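You operate a simulated robot arm through the tools that you are given. There is no shell and no other tool. Be economical: measure what you need, move in short steps, check, and stop when the job is done.

The job below is to be done with a simulated robot arm. You get a single attempt, and the scene is never put back.

TASK
Cooking's done: flames out, pot covered, pan on the trivet, gas tap shut.
Fine: knobs off first, gas tap last. Keep clear of bare flame and boiling steam.

The check looks at the end state, three seconds after you hand in, the way a careful person would. Anything else that was tipped, shoved, dropped, spilled or broken makes it a failure.

THE ROBOT
A 7-joint arm with a two-finger parallel gripper, fixed in place. Base frame: the origin is at the foot of the arm, x ahead of it, y to its left, z up. Units: mm, rad, N and s.
With the tool pointing down near the work surface it reaches from about 100 to 880 mm from the base axis. Its first joint turns from -2.007 to 2.007 rad. Payload 3.91 kg.
Tool frame: the origin (TCP) lies between the finger pads and is the grasp point; the fingertips stand 30 mm ahead of it; z points along the fingers, y is the line along which they close. Largest opening 110 mm; finger width 20, thickness 10; the body of the gripper, 48 by 112 mm, starts 55 mm behind the TCP.
Orientation is that of the tool frame in the base frame, as a unit quaternion [w, x, y, z]. With the fingers straight down and closing along the base's y, the tool's x points along the base's -x, its y along +y and its z along -z.

THE INTERFACE
- The arm moves only by the tool step_arm. Its arguments are lists of equal length, an entry for each row: "fingers": the gripper command, from -1 (shut) to 1 (fully open), values between in proportion; "dp": the shift along the tool's x, y, z in mm, a list of three; "delta_rot": the turn, a rotation vector about the tool's x, y, z in rad, a list of three. In form: {"fingers": [fingers, ...], "dp": [[x, y, z], ...], "delta_rot": [[ax, ay, az], ...]}. A call has 1 to 20 rows; each row is the pose to reach, as a shift and turn from the pose commanded when the call began, along the tool's axes at that moment. Each row takes 0.2 s and may step no farther than 50 mm and 0.15 rad from the row before; otherwise, or with a gripper value out of range, the whole call is refused. Where a pose cannot be reached the arm comes as near as it can. A force on the tool above 40 N (or 10 N above the force at the start of the call, whichever is more), or a blocked arm, ends the call early, and 0.2 s more pass. Each finger travels about 153 mm/s and halts on what it meets, pressing with about 31 N; the grip force reading is that of the motor and also rises with nothing between the fingers. The clock runs only during rows and for 0.2 s after the last one: add rows that repeat a pose to give the fingers time. It gives the time, the measured TCP pose, the force on the tool (base axes), the opening and the grip force at its end, in the units of the frame above (readings bear some noise), and new pictures: "views" is both (left out), scene, wrist or none.
- Cameras (640 x 400 px; columns grow to the right, rows downward): "scene" is fixed at [206.8, 505.4, 1505.1]; the picture's right is [-0.81, -0.58, 0.00], its down [-0.34, 0.48, -0.81] and it looks along [0.47, -0.66, -0.59] (base axes); focal length 309 px, centre (320, 200). "wrist" rides on the gripper at [72, 17, -103] in the tool frame; the picture's right is [-0.23, 0.97, 0.00], its down [-0.76, -0.18, -0.62] and it looks along [-0.61, -0.14, 0.78] (tool axes); focal length 222 px, centre (320, 200). There is no depth. A picture from a camera that has moved, and an enlarged one, comes with that camera's place and axes in the base frame and with its lens. The place of the scene camera against the robot may be out by one fixed shift of up to 25 mm in any direction.
- move_column(by): slides the trunk up (or, below 0, down) by that many mm; the arm rides with it, the base frame stays. It gives what a move gives, with no picture.
- close_up(camera, box): a new picture of the part [left, top, right, bottom] of that camera's present view, enlarged. The clock stands still meanwhile.
- job_done(): hands the job in; it is judged then, once.

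Go step by step. Nothing tells you positions but the pictures and the camera data: compare them with the known pose of the tool, close in by small moves and look again before you grip or let go. The budget is 120 turns and 200 pictures, counting those below and the enlarged ones. Unless the task says otherwise, let go and move clear before handing in, and close with one line.

The tools are called after "Emit:" by a JSON object that holds its "fn" and its "kwargs". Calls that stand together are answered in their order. step_arm: Moves the arm, as the interface text tells. Its arguments: {"type":"object","properties":{"fingers":{"type":"array"},"dp":{"type":"array"},"delta_rot":{"type":"array"},"views":{"type":"string","enum":["both","scene","wrist","none"]}},"required":["fingers","dp","delta_rot"]} The other tools are called the same way: move_column (by) slides the trunk up or down; close_up (camera, box) takes an enlarged picture of a part of a camera's view; job_done () hands the job in.

At the start:

```text
t: 0.0
position: [519.2, -134.7, 1200.1]
tool_rot: [0.0, 0.0, 1.0, -0.001]
ft_force: [-0.1, -0.4, -1.0]
opening: 109.6
grasp_force: 0.0
trunk travel left (down, up): [-850.0, 140.0]
```

scene: 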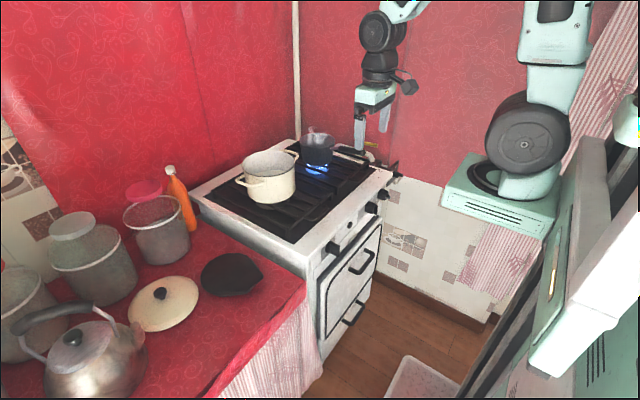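
wrist: 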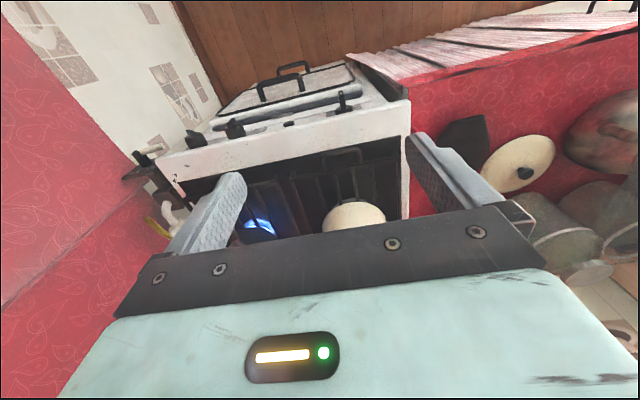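

I see a stove with a lit burner under a small dark pan, a cream pot, a lid on the counter, and a dark object that may be the trivet. I'll look at enlarged views first.

Emit:
{"fn": "close_up", "kwargs": {"camera": "scene", "box": [280, 110, 420, 200]}}

Emit:
{"fn": "close_up", "kwargs": {"camera": "scene", "box": [180, 130, 420, 280]}}

Emit:
{"fn": "close_up", "kwargs": {"camera": "scene", "box": [100, 160, 320, 340]}}

Emit:
{"fn": "close_up", "kwargs": {"camera": "wrist", "box": [120, 60, 420, 250]}}

```text
4.44 times, centred on (350, 155) of scene
camera zoom: at [206.8, 505.4, 1505.1], right [-0.81, -0.58, 0.0], down [-0.34, 0.48, -0.81], along [0.47, -0.66, -0.59], focal length 1375 px, centre (187, 400)
```

zoom: 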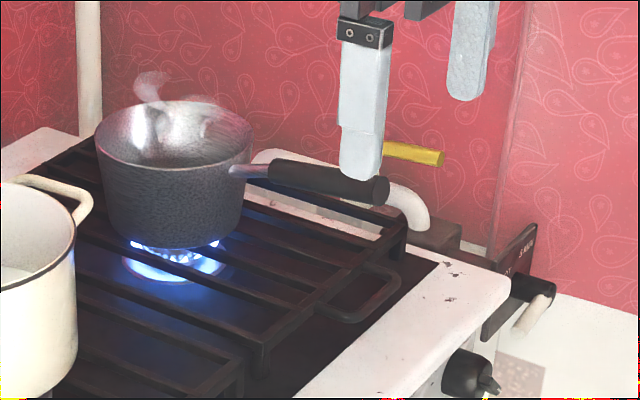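

```text
2.67 times, centred on (300, 205) of scene
camera zoom: at [206.8, 505.4, 1505.1], right [-0.81, -0.58, 0.0], down [-0.34, 0.48, -0.81], along [0.47, -0.66, -0.59], focal length 825 px, centre (373, 187)
```

zoom: 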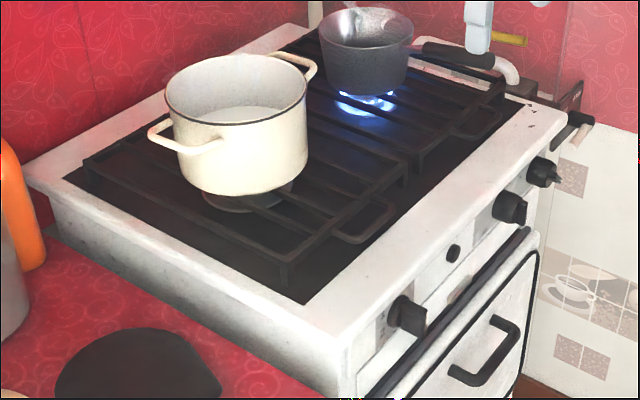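

```text
2.22 times, centred on (210, 250) of scene
camera zoom: at [206.8, 505.4, 1505.1], right [-0.81, -0.58, 0.0], down [-0.34, 0.48, -0.81], along [0.47, -0.66, -0.59], focal length 687 px, centre (564, 89)
```

zoom: 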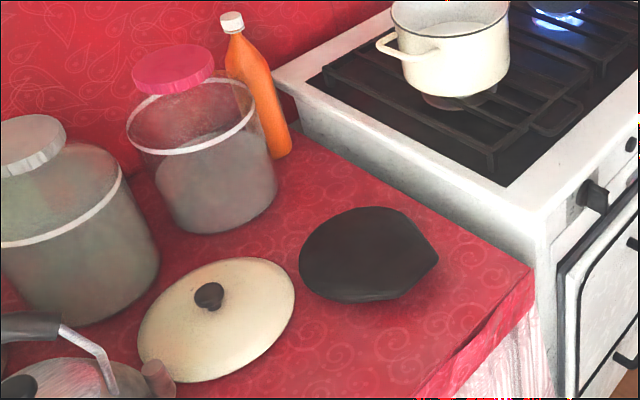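

```text
2.11 times, centred on (270, 155) of wrist
camera zoom: at [446.1, -116.8, 1303.5], right [0.23, 0.97, 0.0], down [0.76, -0.18, 0.62], along [0.61, -0.14, -0.78], focal length 468 px, centre (425, 295)
```

zoom: 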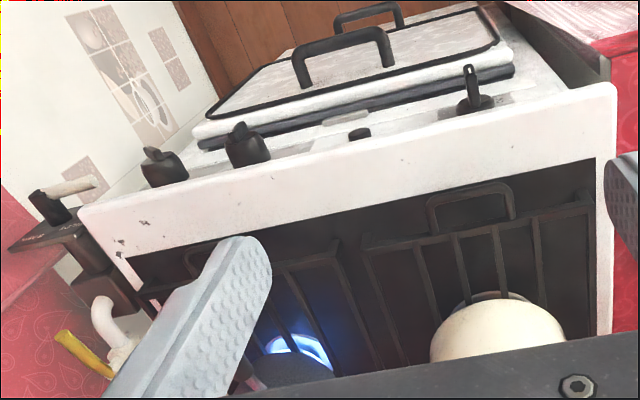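

The stove front faces the robot, with knobs at roughly x≈595, z≈800 and y≈-450, -350 and -98, and the gas tap at far right. I'll move back and tilt the tool so the wrist camera sees the front panel.

Emit:
{"fn": "step_arm", "kwargs": {"fingers": [1, 1, 1, 1, 1, 1, 1, 1, 1, 1], "dp": [[15, -10, 33], [30, -20, 66], [45, -30, 99], [60, -40, 132], [75, -50, 165], [90, -60, 198], [105, -70, 231], [120, -80, 264], [135, -90, 297], [150, -100, 330]], "delta_rot": [[0, -0.07, 0], [0, -0.14, 0], [0, -0.21, 0], [0, -0.28, 0], [0, -0.35, 0], [0, -0.42, 0], [0, -0.49, 0], [0, -0.56, 0], [0, -0.63, 0], [0, -0.7, 0]]}}

```text
t: 2.2
position: [369.6, -235.9, 861.8]
tool_rot: [0.344, -0.001, 0.939, 0.0]
ft_force: [0.7, 0.0, -0.6]
opening: 110.1
grasp_force: 0.1
out of reach, approached as far as the arm can: row 2, 3, 4, 5, 6, 7, 8, 9, 10
trunk travel left (down, up): [-850.0, 140.0]
camera wrist: at [247.4, -219.8, 893.6], right [0.17, 0.97, 0.15], down [0.18, -0.18, 0.97], along [0.97, -0.14, -0.2], focal length 222 px, centre (320, 200)
```

scene: 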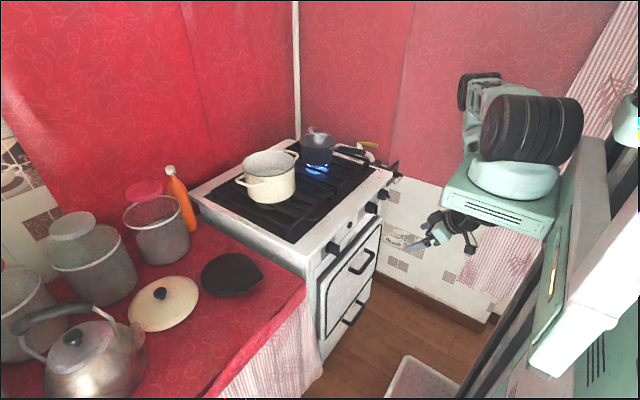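
wrist: 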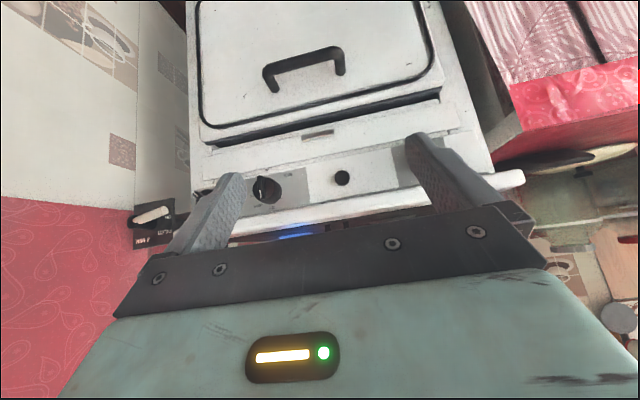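

The panel is in view but the fingers hide two of the knobs. I'll enlarge the knob and tap areas.

Emit:
{"fn": "close_up", "kwargs": {"camera": "wrist", "box": [120, 150, 240, 260]}}

Emit:
{"fn": "close_up", "kwargs": {"camera": "wrist", "box": [230, 150, 450, 250]}}

Emit:
{"fn": "close_up", "kwargs": {"camera": "scene", "box": [310, 150, 410, 260]}}

```text
3.64 times, centred on (180, 205) of wrist
camera zoom: at [247.4, -219.8, 893.6], right [0.17, 0.97, 0.15], down [0.18, -0.18, 0.97], along [0.97, -0.14, -0.2], focal length 808 px, centre (829, 182)
```

zoom: 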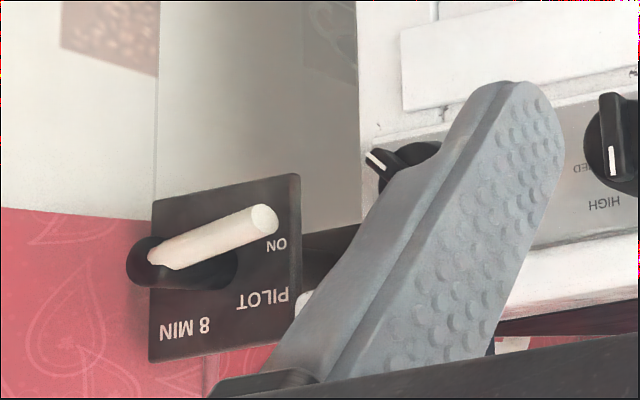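

```text
2.91 times, centred on (340, 200) of wrist
camera zoom: at [247.4, -219.8, 893.6], right [0.17, 0.97, 0.15], down [0.18, -0.18, 0.97], along [0.97, -0.14, -0.2], focal length 646 px, centre (262, 200)
```

zoom: 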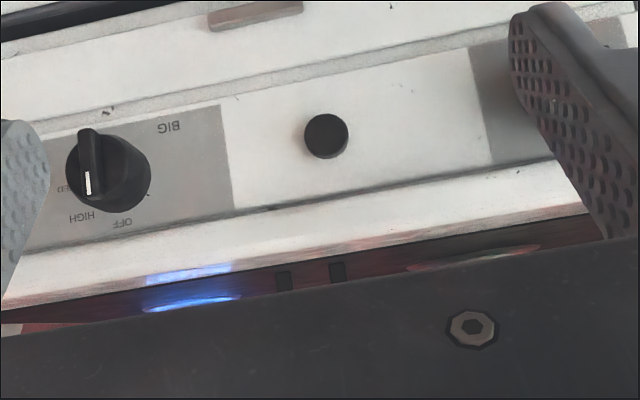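

```text
3.64 times, centred on (360, 205) of scene
camera zoom: at [206.8, 505.4, 1505.1], right [-0.81, -0.58, 0.0], down [-0.34, 0.48, -0.81], along [0.47, -0.66, -0.59], focal length 1125 px, centre (174, 182)
```

zoom: 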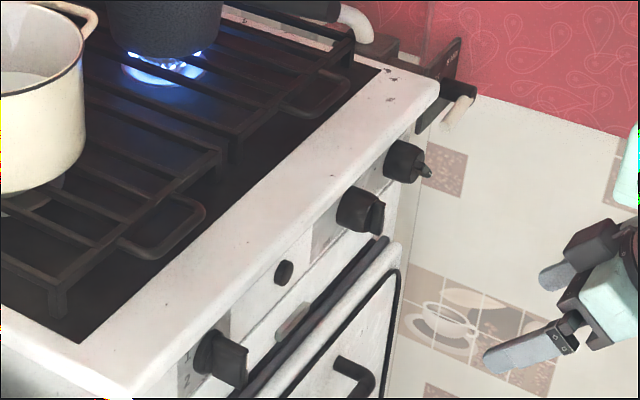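

Knob B is "BIG" and points at HIGH; the tap is a lever on a plate marked ON / PILOT / 8 MIN. I'll shift right for a clear view of the other knob and the tap.

Emit:
{"fn": "step_arm", "kwargs": {"fingers": [1, 1, 1, 1], "dp": [[0, -40, 0], [0, -80, 0], [0, -120, 0], [0, -150, 0]], "delta_rot": [[0, -0.1, 0], [0, -0.2, 0], [0, -0.3, 0], [0, -0.3, 0]], "views": "wrist"}}

```text
t: 3.2
position: [370.9, -389.2, 861.2]
tool_rot: [0.48, 0.0, 0.877, 0.001]
ft_force: [0.2, 0.3, -0.3]
opening: 110.2
grasp_force: 0.2
trunk travel left (down, up): [-850.0, 140.0]
camera wrist: at [244.4, -371.7, 854.8], right [0.12, 0.97, 0.19], down [-0.11, -0.18, 0.98], along [0.99, -0.14, 0.09], focal length 222 px, centre (320, 200)
```

wrist: 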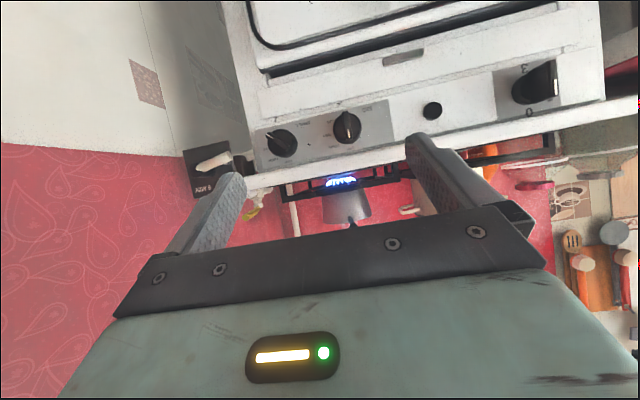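

All three knobs and the tap are visible now. I'll enlarge them.

Emit:
{"fn": "close_up", "kwargs": {"camera": "wrist", "box": [175, 110, 255, 210]}}

Emit:
{"fn": "close_up", "kwargs": {"camera": "wrist", "box": [250, 90, 400, 190]}}

Emit:
{"fn": "close_up", "kwargs": {"camera": "wrist", "box": [480, 40, 600, 130]}}

```text
4.00 times, centred on (215, 160) of wrist
camera zoom: at [244.4, -371.7, 854.8], right [0.12, 0.97, 0.19], down [-0.11, -0.18, 0.98], along [0.99, -0.14, 0.09], focal length 888 px, centre (740, 360)
```

zoom: 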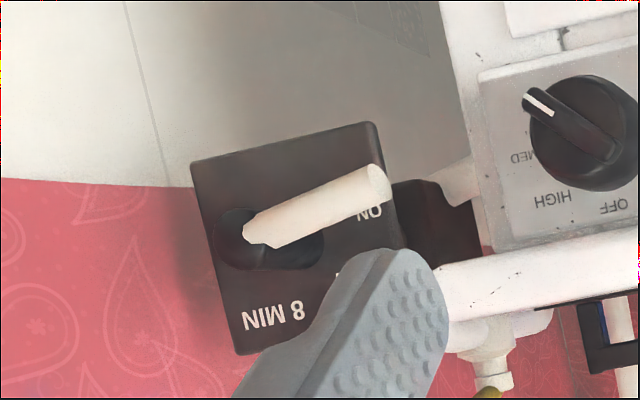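

```text
4.00 times, centred on (325, 140) of wrist
camera zoom: at [244.4, -371.7, 854.8], right [0.12, 0.97, 0.19], down [-0.11, -0.18, 0.98], along [0.99, -0.14, 0.09], focal length 888 px, centre (300, 440)
```

zoom: 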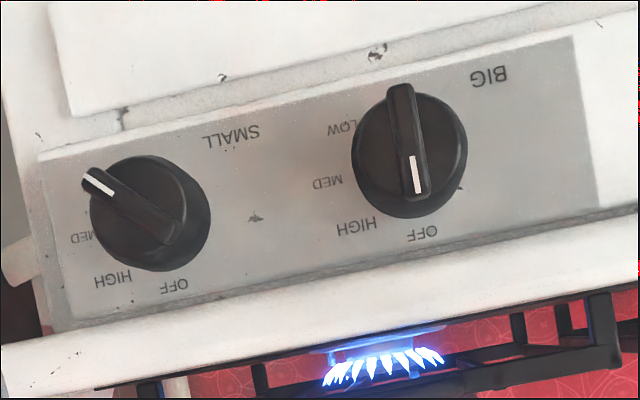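

```text
4.44 times, centred on (540, 85) of wrist
camera zoom: at [244.4, -371.7, 854.8], right [0.12, 0.97, 0.19], down [-0.11, -0.18, 0.98], along [0.99, -0.14, 0.09], focal length 987 px, centre (-658, 711)
```

zoom: 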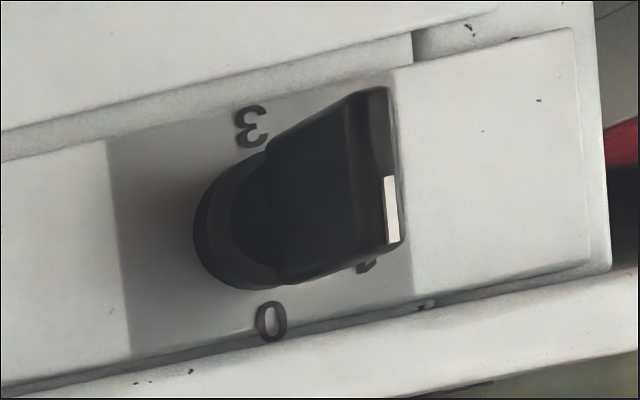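

Reading upside-down: BIG and the 0–3 knob point at OFF/0, while SMALL (far right, about (598,-461,787)) points at LOW and feeds the flame. It needs about 130° counter-clockwise. I'll level the tool in front of it.

Emit:
{"fn": "step_arm", "kwargs": {"fingers": [1, 1, 1, 1, 1, 1], "dp": [[1, -14, 26], [2, -29, 52], [2, -43, 78], [3, -58, 105], [3, -72, 132], [3, -72, 132]], "delta_rot": [[0, -0.114, 0], [0, -0.228, 0], [0, -0.342, 0], [0, -0.456, 0], [0, -0.571, 0], [0, -0.571, 0]], "views": "wrist"}}

```text
t: 4.6
position: [479.1, -463.4, 787.7]
tool_rot: [0.708, 0.0, 0.707, 0.0]
ft_force: [-0.5, -0.4, -0.8]
opening: 110.1
grasp_force: 0.1
trunk travel left (down, up): [-850.0, 140.0]
camera wrist: at [376.3, -445.2, 713.7], right [0.0, 0.97, 0.23], down [-0.62, -0.18, 0.76], along [0.78, -0.14, 0.61], focal length 222 px, centre (320, 200)
```

wrist: 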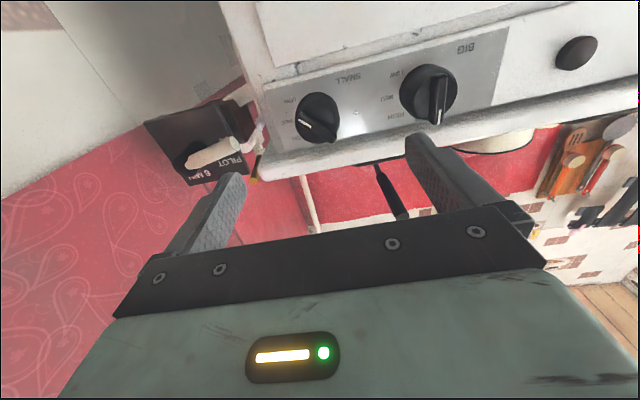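

Emit:
{"fn": "close_up", "kwargs": {"camera": "wrist", "box": [260, 70, 400, 160]}}

Emit:
{"fn": "close_up", "kwargs": {"camera": "wrist", "box": [140, 90, 260, 190]}}

Emit:
{"fn": "step_arm", "kwargs": {"fingers": [1, 1, 1, 1, 1, 1, 1, 1, 1, 1, 1, 1, 1, 1, 1, 1, 1], "dp": [[0, 0, 0], [0, 0, 0], [0, 0, 0], [0, 0, 0], [0, 0, 0], [0, 0, 0], [0, 0, 0], [0, 0, 0], [0, 0, 0], [0, 0, 0], [0, 0, 0], [0, 0, 0], [0, 0, 0], [0, 0, 0], [0, 0, 0], [0, 0, 0], [0, 0, 0]], "delta_rot": [[0, 0, 0.14], [0, 0, 0.28], [0, 0, 0.42], [0, 0, 0.56], [0, 0, 0.7], [0, 0, 0.84], [0, 0, 0.98], [0, 0, 1.12], [0, 0, 1.26], [0, 0, 1.4], [0, 0, 1.54], [0, 0, 1.68], [0, 0, 1.82], [0, 0, 1.96], [0, 0, 2.1], [0, 0, 2.22], [0, 0, 2.22]], "views": "wrist"}}

```text
4.44 times, centred on (330, 115) of wrist
camera zoom: at [376.3, -445.2, 713.7], right [0.0, 0.97, 0.23], down [-0.62, -0.18, 0.76], along [0.78, -0.14, 0.61], focal length 987 px, centre (276, 578)
```

zoom: 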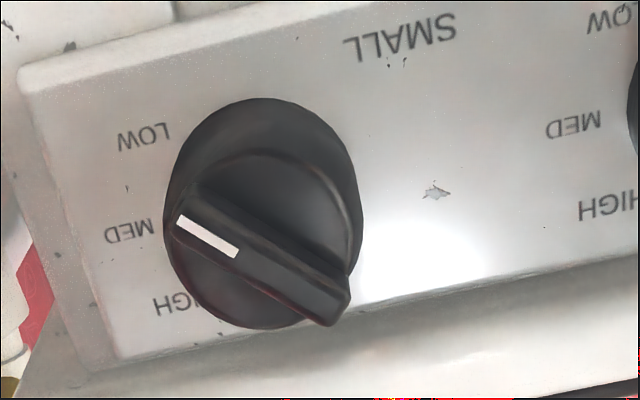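

```text
4.00 times, centred on (200, 140) of wrist
camera zoom: at [376.3, -445.2, 713.7], right [0.0, 0.97, 0.23], down [-0.62, -0.18, 0.76], along [0.78, -0.14, 0.61], focal length 888 px, centre (800, 440)
```

zoom: 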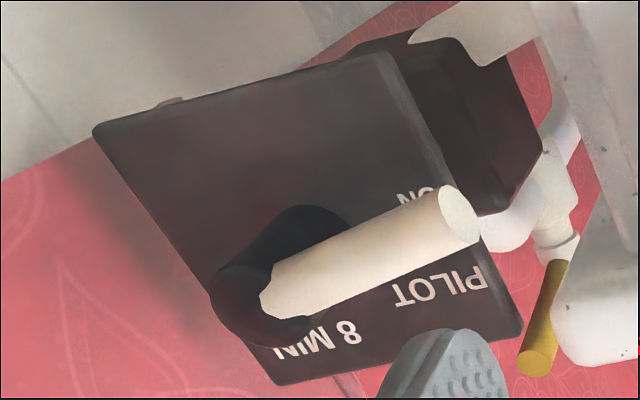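

```text
t: 8.2
position: [479.1, -461.5, 787.6]
tool_rot: [0.314, 0.634, 0.313, 0.634]
ft_force: [-0.8, -0.6, -0.5]
opening: 110.3
grasp_force: 0.1
trunk travel left (down, up): [-850.0, 140.0]
camera wrist: at [375.3, -413.0, 844.4], right [0.0, -0.77, 0.64], down [-0.62, -0.5, -0.6], along [0.78, -0.4, -0.48], focal length 222 px, centre (320, 200)
```

wrist: 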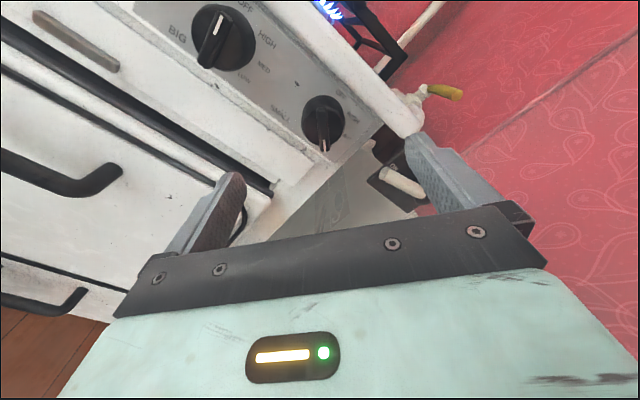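

Roll reached. I'll zoom in to compare the wing and finger alignment.

Emit:
{"fn": "close_up", "kwargs": {"camera": "wrist", "box": [270, 70, 390, 170]}}

Emit:
{"fn": "close_up", "kwargs": {"camera": "wrist", "box": [340, 70, 480, 220]}}

```text
4.00 times, centred on (330, 120) of wrist
camera zoom: at [375.3, -413.0, 844.4], right [0.0, -0.77, 0.64], down [-0.62, -0.5, -0.6], along [0.78, -0.4, -0.48], focal length 888 px, centre (280, 520)
```

zoom: 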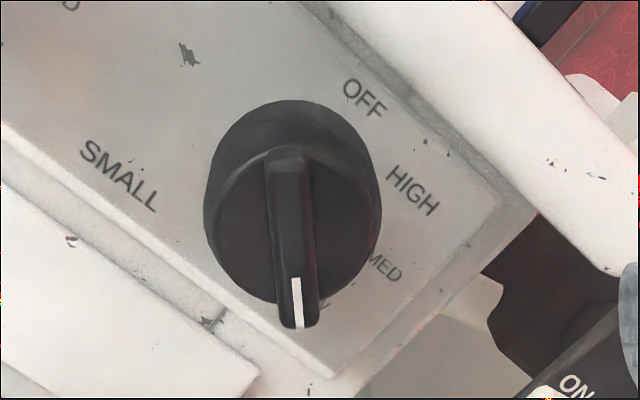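

```text
2.67 times, centred on (410, 145) of wrist
camera zoom: at [375.3, -413.0, 844.4], right [0.0, -0.77, 0.64], down [-0.62, -0.5, -0.6], along [0.78, -0.4, -0.48], focal length 592 px, centre (80, 347)
```

zoom: 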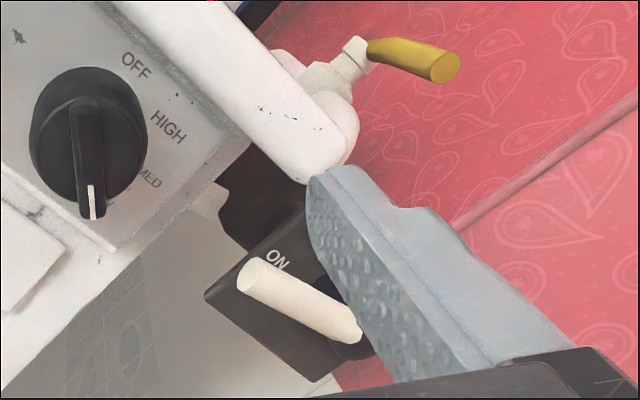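

The wing is centred at about (y -463, z 788), its front is at x≈570, and it lies at ~137°. There is also a yellow-handled valve on the gas pipe to inspect later. I'll align, approach and grip the SMALL knob.

Emit:
{"fn": "step_arm", "kwargs": {"fingers": [0.1, 0.1, 0.1, 0.1, 0.1], "dp": [[-1, 1.5, 0], [-1, 1.5, 20], [-1, 1.5, 40], [-1, 1.5, 60], [-1, 1.5, 74]], "delta_rot": [[0, 0, 0.08], [0, 0, 0.15], [0, 0, 0.15], [0, 0, 0.15], [0, 0, 0.15]], "views": "both"}}

```text
t: 9.4
position: [553.2, -462.5, 786.7]
tool_rot: [0.267, 0.655, 0.265, 0.656]
ft_force: [-0.3, 0.6, 0.3]
opening: 60.6
grasp_force: 0.0
trunk travel left (down, up): [-850.0, 140.0]
camera wrist: at [449.5, -423.2, 851.4], right [0.0, -0.86, 0.52], down [-0.62, -0.4, -0.67], along [0.78, -0.32, -0.53], focal length 222 px, centre (320, 200)
```

scene: 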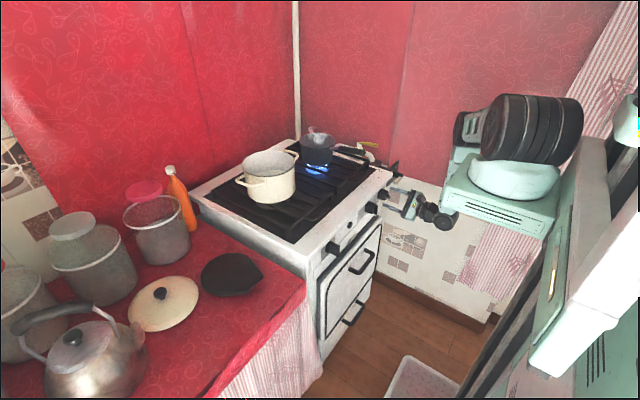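
wrist: 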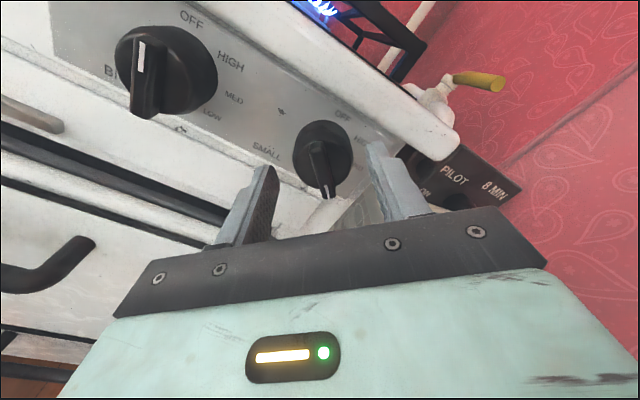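

The wing sits between the fingers. I'll advance 6 mm and close.

Emit:
{"fn": "step_arm", "kwargs": {"fingers": [0.1, -0.4, -1, -1], "dp": [[0, 0, 6], [0, 0, 6], [0, 0, 6], [0, 0, 6]], "delta_rot": [[0, 0, 0], [0, 0, 0], [0, 0, 0], [0, 0, 0]], "views": "wrist"}}

```text
t: 10.4
position: [559.9, -462.5, 788.0]
tool_rot: [0.267, 0.654, 0.266, 0.656]
ft_force: [1.5, -11.3, 13.0]
opening: 39.4
grasp_force: 44.9
trunk travel left (down, up): [-850.0, 140.0]
camera wrist: at [455.4, -423.8, 851.9], right [0.0, -0.86, 0.52], down [-0.62, -0.4, -0.67], along [0.78, -0.32, -0.53], focal length 222 px, centre (320, 200)
```

wrist: 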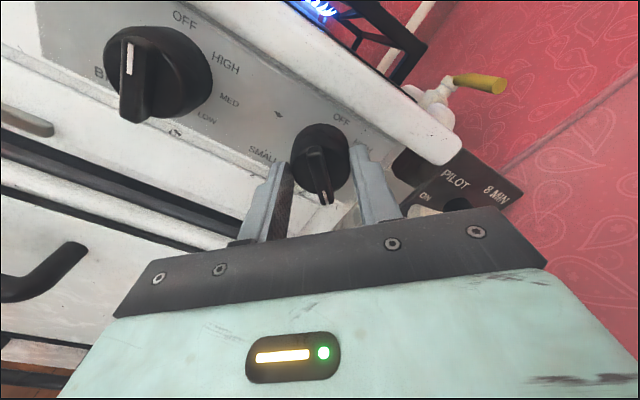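

The opening of 39 mm means I closed on the round skirt. I'll open, back off 8 mm and grip just the wing.

Emit:
{"fn": "step_arm", "kwargs": {"fingers": [0, 0, -0.5, -1, -1], "dp": [[0, 1, 0], [0, 1, -8], [0, 1, -8], [0, 1, -8], [0, 1, -8]], "delta_rot": [[0, 0, 0], [0, 0, 0], [0, 0, 0], [0, 0, 0], [0, 0, 0]], "views": "wrist"}}

```text
t: 11.6
position: [551.0, -461.8, 788.2]
tool_rot: [0.268, 0.654, 0.265, 0.656]
ft_force: [-1.3, -5.8, 8.5]
opening: 9.6
grasp_force: 45.2
trunk travel left (down, up): [-850.0, 140.0]
camera wrist: at [447.4, -424.4, 851.5], right [0.0, -0.86, 0.52], down [-0.62, -0.4, -0.67], along [0.78, -0.32, -0.53], focal length 222 px, centre (320, 200)
```

wrist: 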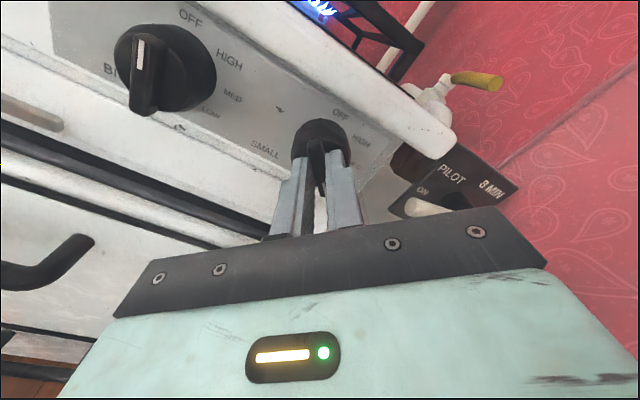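

The wing is gripped. I'll turn it counter-clockwise to OFF.

Emit:
{"fn": "step_arm", "kwargs": {"fingers": [-1, -1, -1, -1, -1, -1, -1, -1, -1, -1], "dp": [[0, 1, 0], [0, 1, 0], [0, 1, 0], [0, 1, 0], [0, 1, 0], [0, 1, 0], [0, 1, 0], [0, 1, 0], [0, 1, 0], [0, 1, 0]], "delta_rot": [[0, 0, -0.12], [0, 0, -0.24], [0, 0, -0.36], [0, 0, -0.48], [0, 0, -0.6], [0, 0, -0.72], [0, 0, -0.84], [0, 0, -0.96], [0, 0, -1.08], [0, 0, -1.2]], "views": "wrist"}}

```text
t: 13.8
position: [551.7, -462.2, 786.7]
tool_rot: [0.588, 0.391, 0.591, 0.389]
ft_force: [9.3, 4.3, -27.1]
opening: 9.8
grasp_force: 44.4
trunk travel left (down, up): [-850.0, 140.0]
camera wrist: at [447.4, -389.4, 773.4], right [0.0, 0.17, 0.99], down [-0.62, -0.77, 0.14], along [0.78, -0.61, 0.1], focal length 222 px, centre (320, 200)
```

wrist: 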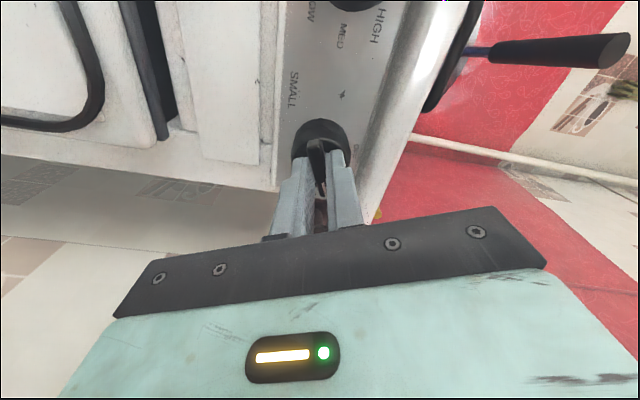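

The turn is working. The sideways force suggests I sit slightly high, so I'll shift down 2 mm and continue.

Emit:
{"fn": "step_arm", "kwargs": {"fingers": [-1, -1, -1, -1, -1, -1, -1, -1, -1, -1], "dp": [[1, -2, 0], [1, -2, 0], [1, -2, 0], [1, -2, 0], [1, -2, 0], [1, -2, 0], [1, -2, 0], [1, -2, 0], [1, -2, 0], [1, -2, 0]], "delta_rot": [[0, 0, -0.12], [0, 0, -0.24], [0, 0, -0.36], [0, 0, -0.48], [0, 0, -0.6], [0, 0, -0.72], [0, 0, -0.84], [0, 0, -0.96], [0, 0, -1.08], [0, 0, -1.18]], "views": "both"}}

```text
t: 16.0
position: [551.8, -463.5, 785.7]
tool_rot: [0.706, -0.003, 0.709, -0.004]
ft_force: [7.2, -6.8, -24.0]
opening: 9.6
grasp_force: 44.8
trunk travel left (down, up): [-850.0, 140.0]
camera wrist: at [447.1, -448.5, 712.3], right [0.0, 0.98, 0.22], down [-0.62, -0.17, 0.77], along [0.78, -0.14, 0.61], focal length 222 px, centre (320, 200)
```

scene: 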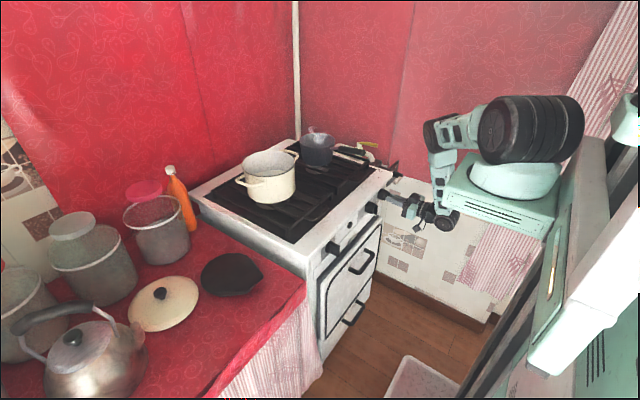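
wrist: 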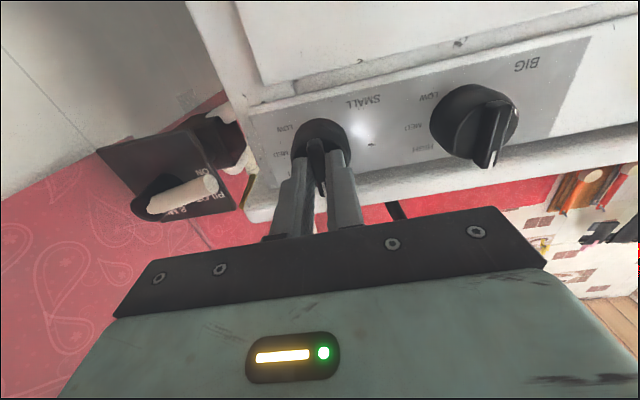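

The flame looks out. I'll release, back away and check the knob.

Emit:
{"fn": "step_arm", "kwargs": {"fingers": [-0.4, 0, 0, 0.5, 1], "dp": [[0, 0, 0], [0, 0, -5], [0, 0, -40], [0, 0, -80], [0, 0, -110]], "delta_rot": [[0, 0, 0], [0, 0, 0], [0, 0, 0], [0, 0, 0], [0, 0, 0]], "views": "wrist"}}

Emit:
{"fn": "close_up", "kwargs": {"camera": "wrist", "box": [250, 50, 500, 190]}}

Emit:
{"fn": "close_up", "kwargs": {"camera": "scene", "box": [280, 110, 420, 200]}}

```text
t: 17.2
position: [441.4, -464.2, 786.2]
tool_rot: [0.707, -0.003, 0.707, -0.004]
ft_force: [-0.3, 0.0, 0.8]
opening: 109.8
grasp_force: 0.0
trunk travel left (down, up): [-850.0, 140.0]
camera wrist: at [338.2, -448.1, 712.7], right [0.0, 0.98, 0.22], down [-0.62, -0.17, 0.76], along [0.78, -0.14, 0.61], focal length 222 px, centre (320, 200)
```

wrist: 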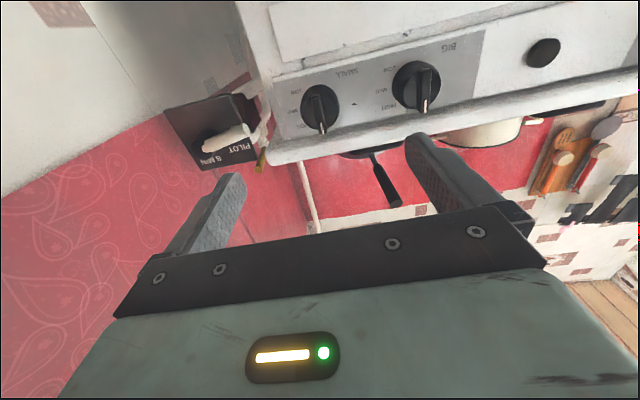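

```text
2.56 times, centred on (375, 120) of wrist
camera zoom: at [338.2, -448.1, 712.7], right [0.0, 0.98, 0.22], down [-0.62, -0.17, 0.76], along [0.78, -0.14, 0.61], focal length 569 px, centre (179, 405)
```

zoom: 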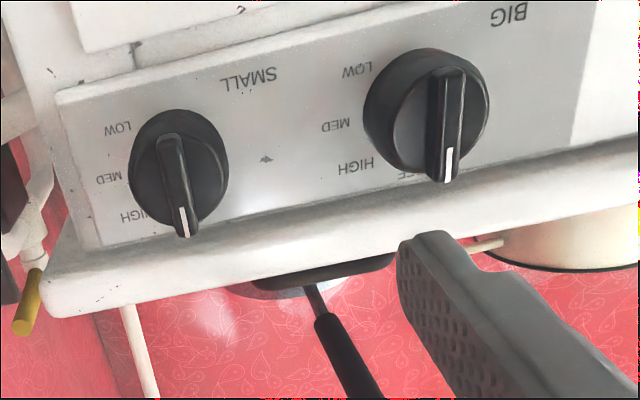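

```text
4.44 times, centred on (350, 155) of scene
camera zoom: at [206.8, 505.4, 1505.1], right [-0.81, -0.58, 0.0], down [-0.34, 0.48, -0.81], along [0.47, -0.66, -0.59], focal length 1375 px, centre (187, 400)
```

zoom: 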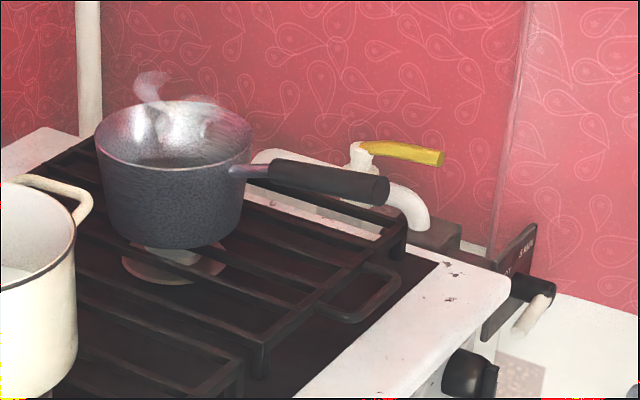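

SMALL is at OFF, matching BIG, and the flame is out. The lid comes next, so I'll lift and swing left to look at the lid, trivet and pot.

Emit:
{"fn": "step_arm", "kwargs": {"fingers": [1, 1, 1, 1, 1, 1, 1, 1, 1, 1, 1, 1, 1, 1, 1, 1], "dp": [[-30, 20, -10], [-60, 55, -10], [-90, 90, -10], [-120, 130, -10], [-145, 172, -5], [-165, 215, 0], [-180, 260, 0], [-195, 305, 5], [-210, 350, 10], [-220, 395, 15], [-230, 440, 20], [-240, 485, 25], [-250, 530, 30], [-260, 575, 35], [-264, 620, 40], [-264, 664, 40]], "delta_rot": [[0, 0.067, 0], [0, 0.134, 0], [0, 0.2, 0], [0, 0.268, 0], [0, 0.335, 0], [0, 0.4, 0], [0, 0.469, 0], [0, 0.536, 0], [0, 0.6, 0], [0, 0.67, 0], [0, 0.737, 0], [0, 0.8, 0], [0, 0.87, 0], [0, 0.938, 0], [0, 1.0, 0], [0, 1.07, 0]], "views": "both"}}

```text
t: 19.8
position: [602.2, -8.4, 1044.9]
tool_rot: [0.586, -0.079, 0.801, -0.096]
ft_force: [-0.7, -0.4, -0.5]
opening: 110.0
grasp_force: 0.0
out of reach, approached as far as the arm can: row 6, 7, 8, 9, 10, 11, 12
trunk travel left (down, up): [-850.0, 140.0]
stopped in row 12: the arm was blocked; the commanded pose is now the measured one
camera wrist: at [482.8, -1.8, 1003.5], right [0.06, 1.0, -0.03], down [-0.36, 0.05, 0.93], along [0.93, -0.04, 0.37], focal length 222 px, centre (320, 200)
```

scene: 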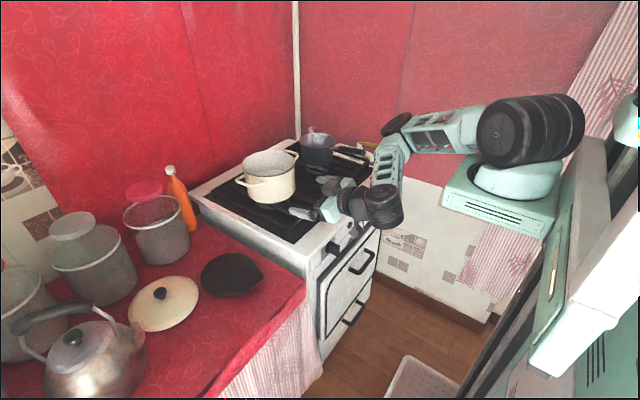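
wrist: 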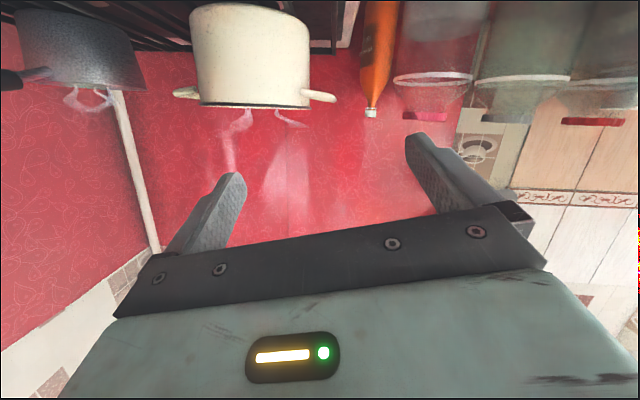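

The arm wandered out of line and was blocked, but touched nothing. Both vessels still steam, so I'll stay clear of the space above them. I'll straighten the tool and move left and up in a gentle step.

Emit:
{"fn": "step_arm", "kwargs": {"fingers": [1, 1, 1, 1, 1, 1], "dp": [[-16, 23, -12], [-32, 45, -24], [-47, 68, -36], [-63, 90, -48], [-79, 113, -60], [-94, 135, -72]], "delta_rot": [[-0.023, 0.11, 0.035], [-0.046, 0.22, 0.07], [-0.07, 0.33, 0.106], [-0.093, 0.44, 0.14], [-0.116, 0.55, 0.177], [-0.139, 0.659, 0.212]], "views": "both"}}

```text
t: 20.2
position: [645.9, -20.8, 1132.2]
tool_rot: [0.629, -0.111, 0.746, -0.186]
ft_force: [-1.1, 0.8, -0.2]
opening: 110.1
grasp_force: 0.0
out of reach, approached as far as the arm can: row 1
trunk travel left (down, up): [-850.0, 140.0]
stopped in row 2: the arm was blocked; the commanded pose is now the measured one
camera wrist: at [532.2, -20.8, 1074.1], right [0.11, 0.97, -0.2], down [-0.48, 0.23, 0.84], along [0.87, 0.01, 0.5], focal length 222 px, centre (320, 200)
```

scene: 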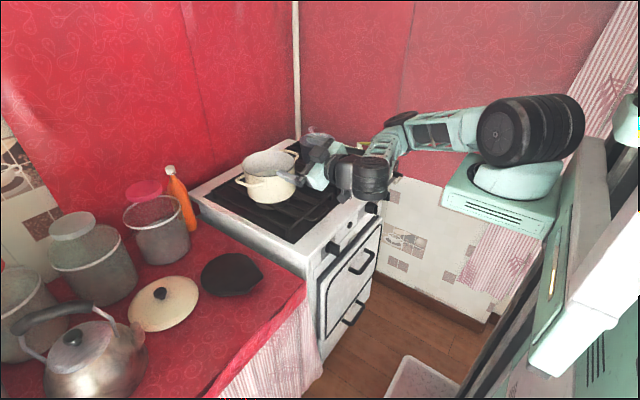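
wrist: 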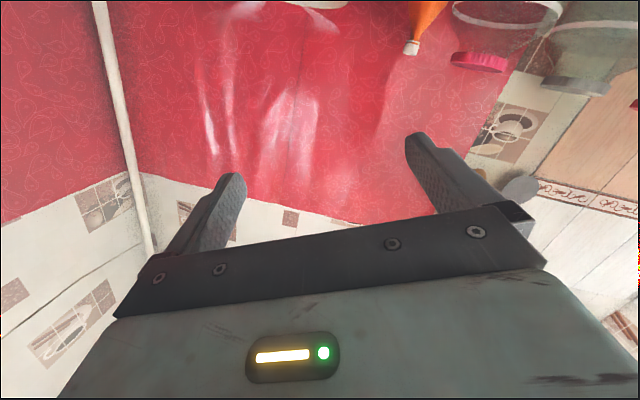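

The arm is stuck in an awkward branch and pitching down isn't reachable from here. I'll retreat the way I came, to a pose that was reachable before (480,-390,930, tilted), and then go up from there.

Emit:
{"fn": "step_arm", "kwargs": {"fingers": [1, 1, 1, 1, 1, 1, 1, 1, 1, 1, 1, 1, 1], "dp": [[30, -22, -7], [60, -44, -14], [90, -65, -21], [120, -87, -28], [150, -109, -35], [180, -131, -42], [209, -153, -49], [239, -174, -56], [269, -196, -63], [299, -218, -70], [329, -240, -77], [359, -262, -84], [359, -262, -84]], "delta_rot": [[-0.019, 0.033, 0.032], [-0.037, 0.066, 0.063], [-0.056, 0.099, 0.095], [-0.074, 0.132, 0.126], [-0.093, 0.165, 0.158], [-0.112, 0.198, 0.19], [-0.13, 0.23, 0.221], [-0.149, 0.263, 0.253], [-0.167, 0.296, 0.284], [-0.186, 0.329, 0.316], [-0.204, 0.362, 0.347], [-0.223, 0.395, 0.379], [-0.223, 0.395, 0.379]], "views": "scene"}}

```text
t: 23.0
position: [479.7, -389.8, 929.3]
tool_rot: [0.479, 0.001, 0.878, -0.001]
ft_force: [0.5, 1.3, 0.4]
opening: 109.7
grasp_force: 0.0
out of reach, approached as far as the arm can: row 1, 2, 3, 4, 5, 6, 7, 8
trunk travel left (down, up): [-850.0, 140.0]
```

scene: 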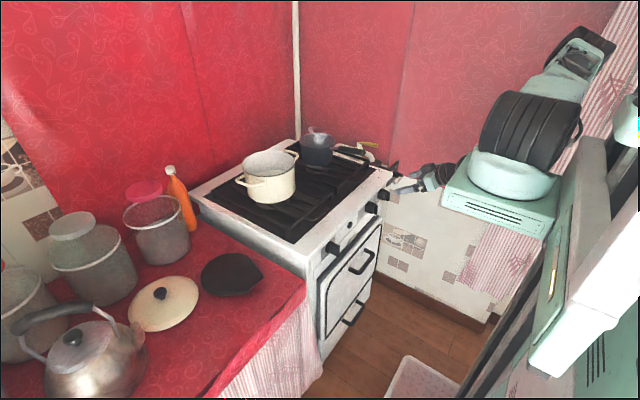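

Recovered. I'll go up and back to the tool-down pose.

Emit:
{"fn": "step_arm", "kwargs": {"fingers": [1, 1, 1, 1, 1, 1, 1, 1, 1, 1, 1], "dp": [[-25, 25, -11], [-50, 51, -23], [-75, 76, -34], [-100, 102, -45], [-125, 127, -57], [-150, 153, -68], [-174, 178, -80], [-199, 204, -91], [-224, 230, -102], [-249, 255, -114], [-249, 255, -114]], "delta_rot": [[0, 0.1, 0], [0, 0.2, 0], [0, 0.3, 0], [0, 0.4, 0], [0, 0.5, 0], [0, 0.6, 0], [0, 0.7, 0], [0, 0.8, 0], [0, 0.9, 0], [0, 1.0, 0], [0, 1.0, 0]], "views": "none"}}

```text
t: 25.4
position: [519.4, -137.2, 1203.7]
tool_rot: [-0.001, 0.001, 1.0, -0.001]
ft_force: [0.0, -0.2, -0.3]
opening: 109.8
grasp_force: 0.0
out of reach, approached as far as the arm can: row 3, 4, 5, 6, 7, 8
trunk travel left (down, up): [-850.0, 140.0]
```

Back at the start pose. I'll swing left to look at the lid and trivet.

Emit:
{"fn": "step_arm", "kwargs": {"fingers": [1, 1, 1, 1, 1, 1, 1, 1, 1, 1, 1], "dp": [[4, 39, 5], [8, 78, 10], [12, 117, 20], [16, 156, 30], [20, 195, 40], [24, 234, 50], [28, 273, 60], [32, 312, 70], [36, 350, 80], [40, 387, 90], [40, 387, 90]], "delta_rot": [[0, -0.04, 0], [0, -0.08, 0], [0, -0.12, 0], [0, -0.16, 0], [0, -0.2, 0], [0, -0.24, 0], [0, -0.28, 0], [0, -0.32, 0], [0, -0.36, 0], [0, -0.4, 0], [0, -0.4, 0]], "views": "both"}}

```text
t: 27.8
position: [479.6, 251.3, 1111.6]
tool_rot: [0.198, 0.001, 0.98, -0.001]
ft_force: [0.3, -0.4, -0.7]
opening: 109.9
grasp_force: 0.0
trunk travel left (down, up): [-850.0, 140.0]
camera wrist: at [372.4, 268.6, 1178.5], right [0.21, 0.97, 0.09], down [0.46, -0.18, 0.87], along [0.86, -0.14, -0.48], focal length 222 px, centre (320, 200)
```

scene: 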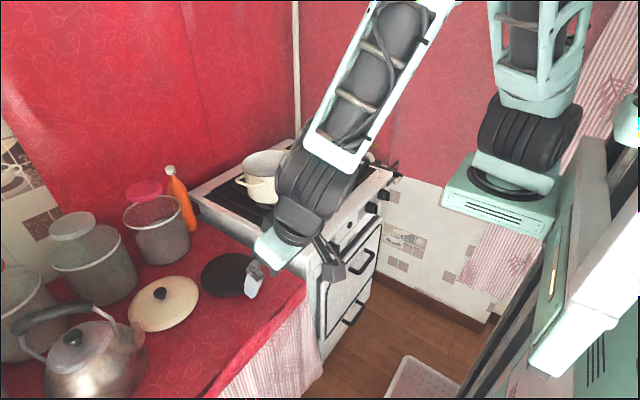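
wrist: 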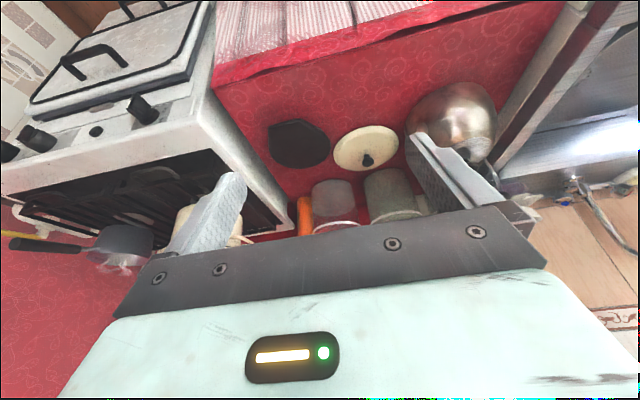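

Lid knob ≈(862,327,~810), trivet ≈(776,163), pot ≈(895,-152) with rim z≈975. The lid is far, so I'll use a forward-tilted tool with radial yaw, staying away from the kettle. Moving to a hover.

Emit:
{"fn": "step_arm", "kwargs": {"fingers": [1, 1, 0.5, 0.2, 0.2, 0.2, 0.2, 0.2, 0.2], "dp": [[-25, 5, 31], [-50, 10, 62], [-75, 15, 93], [-100, 20, 125], [-125, 24, 156], [-150, 29, 187], [-175, 34, 218], [-199, 39, 249], [-199, 39, 249]], "delta_rot": [[-0.0175, 0, -0.0415], [-0.035, 0, -0.083], [-0.0525, 0, -0.124], [-0.07, 0, -0.166], [-0.0875, 0, -0.207], [-0.105, 0, -0.249], [-0.1225, 0, -0.29], [-0.14, 0, -0.332], [-0.14, 0, -0.332]], "views": "both"}}

```text
t: 29.8
position: [761.1, 292.4, 961.7]
tool_rot: [0.195, -0.176, 0.964, 0.035]
ft_force: [0.1, -0.8, -0.1]
opening: 66.0
grasp_force: 0.0
trunk travel left (down, up): [-850.0, 140.0]
camera wrist: at [653.8, 270.8, 1027.5], right [-0.15, 0.99, 0.09], down [0.49, 0.0, 0.87], along [0.86, 0.17, -0.49], focal length 222 px, centre (320, 200)
```

scene: 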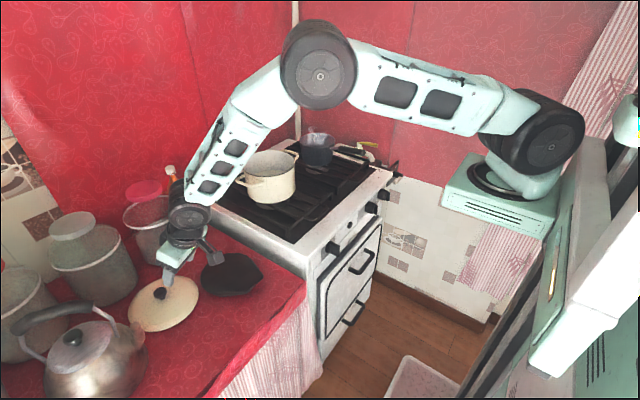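
wrist: 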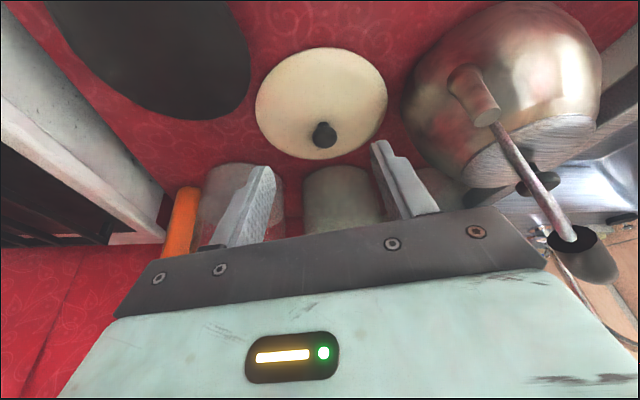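

The knob triangulates to (868,327,808). I'll tilt to 0.6 and come to a close hover.

Emit:
{"fn": "step_arm", "kwargs": {"fingers": [0.2, 0.2, 0.2, 0.2], "dp": [[-8, -2, 33], [-16, -4, 66], [-24.5, -5.3, 99], [-24.5, -5.3, 99]], "delta_rot": [[0, -0.07, 0], [0, -0.14, 0], [0, -0.2, 0], [0, -0.2, 0]], "views": "wrist"}}

Emit:
{"fn": "close_up", "kwargs": {"camera": "wrist", "box": [220, 60, 420, 240]}}

```text
t: 30.8
position: [817.3, 307.2, 880.2]
tool_rot: [0.291, -0.171, 0.94, 0.052]
ft_force: [-0.4, -1.3, -0.6]
opening: 66.1
grasp_force: 0.0
trunk travel left (down, up): [-850.0, 140.0]
camera wrist: at [700.8, 282.0, 922.9], right [-0.17, 0.98, 0.13], down [0.32, -0.07, 0.94], along [0.93, 0.2, -0.3], focal length 222 px, centre (320, 200)
```

wrist: 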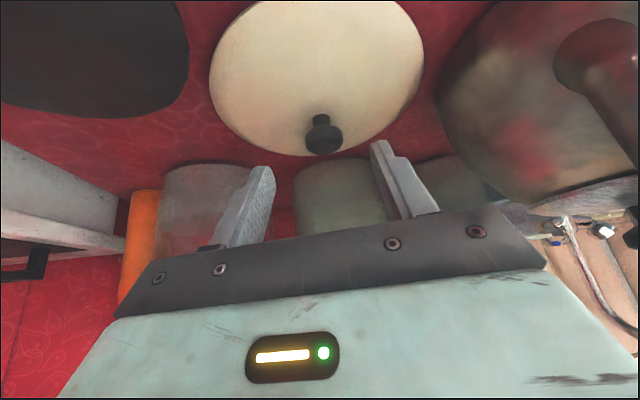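

```text
2.22 times, centred on (320, 150) of wrist
camera zoom: at [700.8, 282.0, 922.9], right [-0.17, 0.98, 0.13], down [0.32, -0.07, 0.94], along [0.93, 0.2, -0.3], focal length 494 px, centre (320, 311)
```

zoom: 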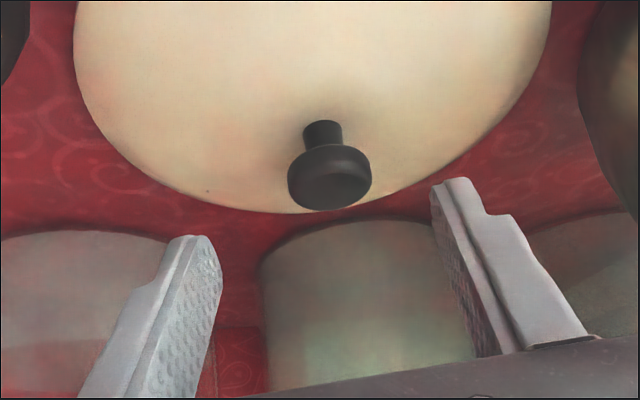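

The knob head is at about (868,329,813), on a stem above lid surface z≈790. Approaching along the tool axis.

Emit:
{"fn": "step_arm", "kwargs": {"fingers": [0.2, 0.2, 0.2, 0.2], "dp": [[-7.3, 3.1, 22], [-7.3, 3.1, 44], [-7.3, 3.1, 64], [-7.3, 3.1, 64]], "delta_rot": [[0, 0, 0], [0, 0, 0], [0, 0, 0], [0, 0, 0]], "views": "wrist"}}

Emit:
{"fn": "close_up", "kwargs": {"camera": "wrist", "box": [220, 60, 420, 240]}}

```text
t: 31.8
position: [856.2, 324.0, 829.2]
tool_rot: [0.29, -0.17, 0.94, 0.051]
ft_force: [-0.5, 0.1, -0.2]
opening: 65.8
grasp_force: 0.1
trunk travel left (down, up): [-850.0, 140.0]
camera wrist: at [739.5, 297.8, 873.3], right [-0.17, 0.98, 0.13], down [0.32, -0.07, 0.94], along [0.93, 0.2, -0.3], focal length 222 px, centre (320, 200)
```

wrist: 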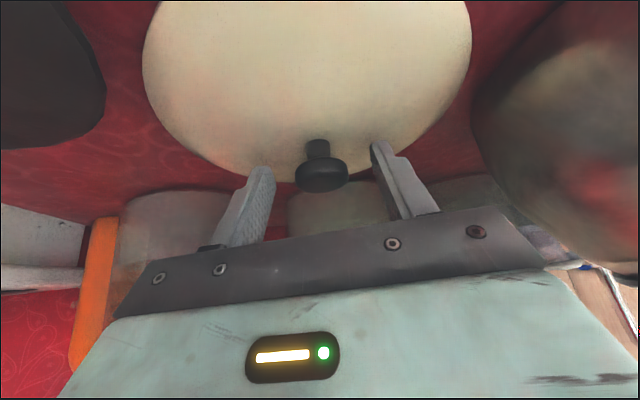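

```text
2.22 times, centred on (320, 150) of wrist
camera zoom: at [739.5, 297.8, 873.3], right [-0.17, 0.98, 0.13], down [0.32, -0.07, 0.94], along [0.93, 0.2, -0.3], focal length 494 px, centre (320, 311)
```

zoom: 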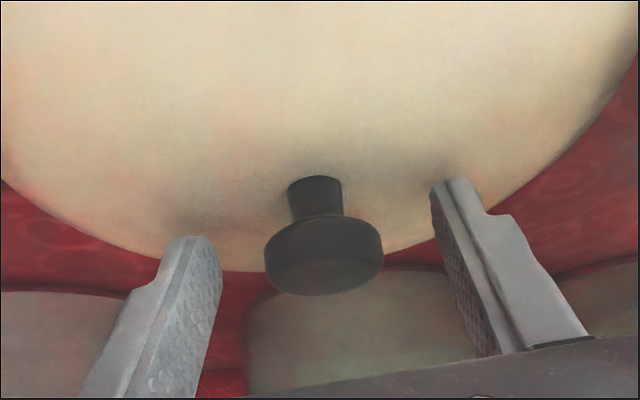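

The knob head sits between the pads. Closing.

Emit:
{"fn": "step_arm", "kwargs": {"fingers": [-0.2, -0.4, -1, -1], "dp": [[0, 0, 0], [0, 0, 0], [0, 0, 0], [0, 0, 0]], "delta_rot": [[0, 0, 0], [0, 0, 0], [0, 0, 0], [0, 0, 0]], "views": "wrist"}}

```text
t: 32.8
position: [855.7, 323.0, 829.1]
tool_rot: [0.291, -0.171, 0.94, 0.052]
ft_force: [0.4, -0.6, 0.0]
opening: 30.7
grasp_force: 31.2
trunk travel left (down, up): [-850.0, 140.0]
camera wrist: at [739.6, 297.9, 873.6], right [-0.17, 0.98, 0.13], down [0.32, -0.07, 0.94], along [0.93, 0.2, -0.3], focal length 222 px, centre (320, 200)
```

wrist: 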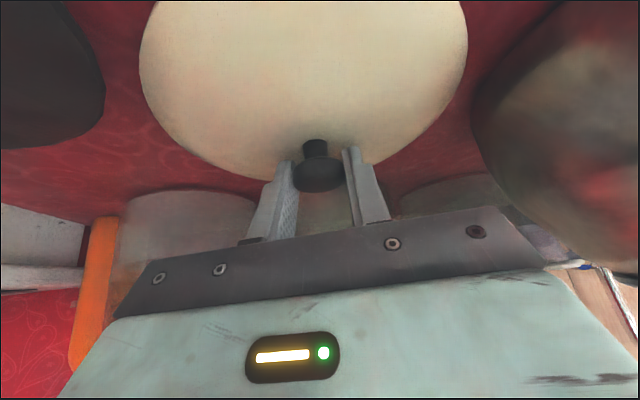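

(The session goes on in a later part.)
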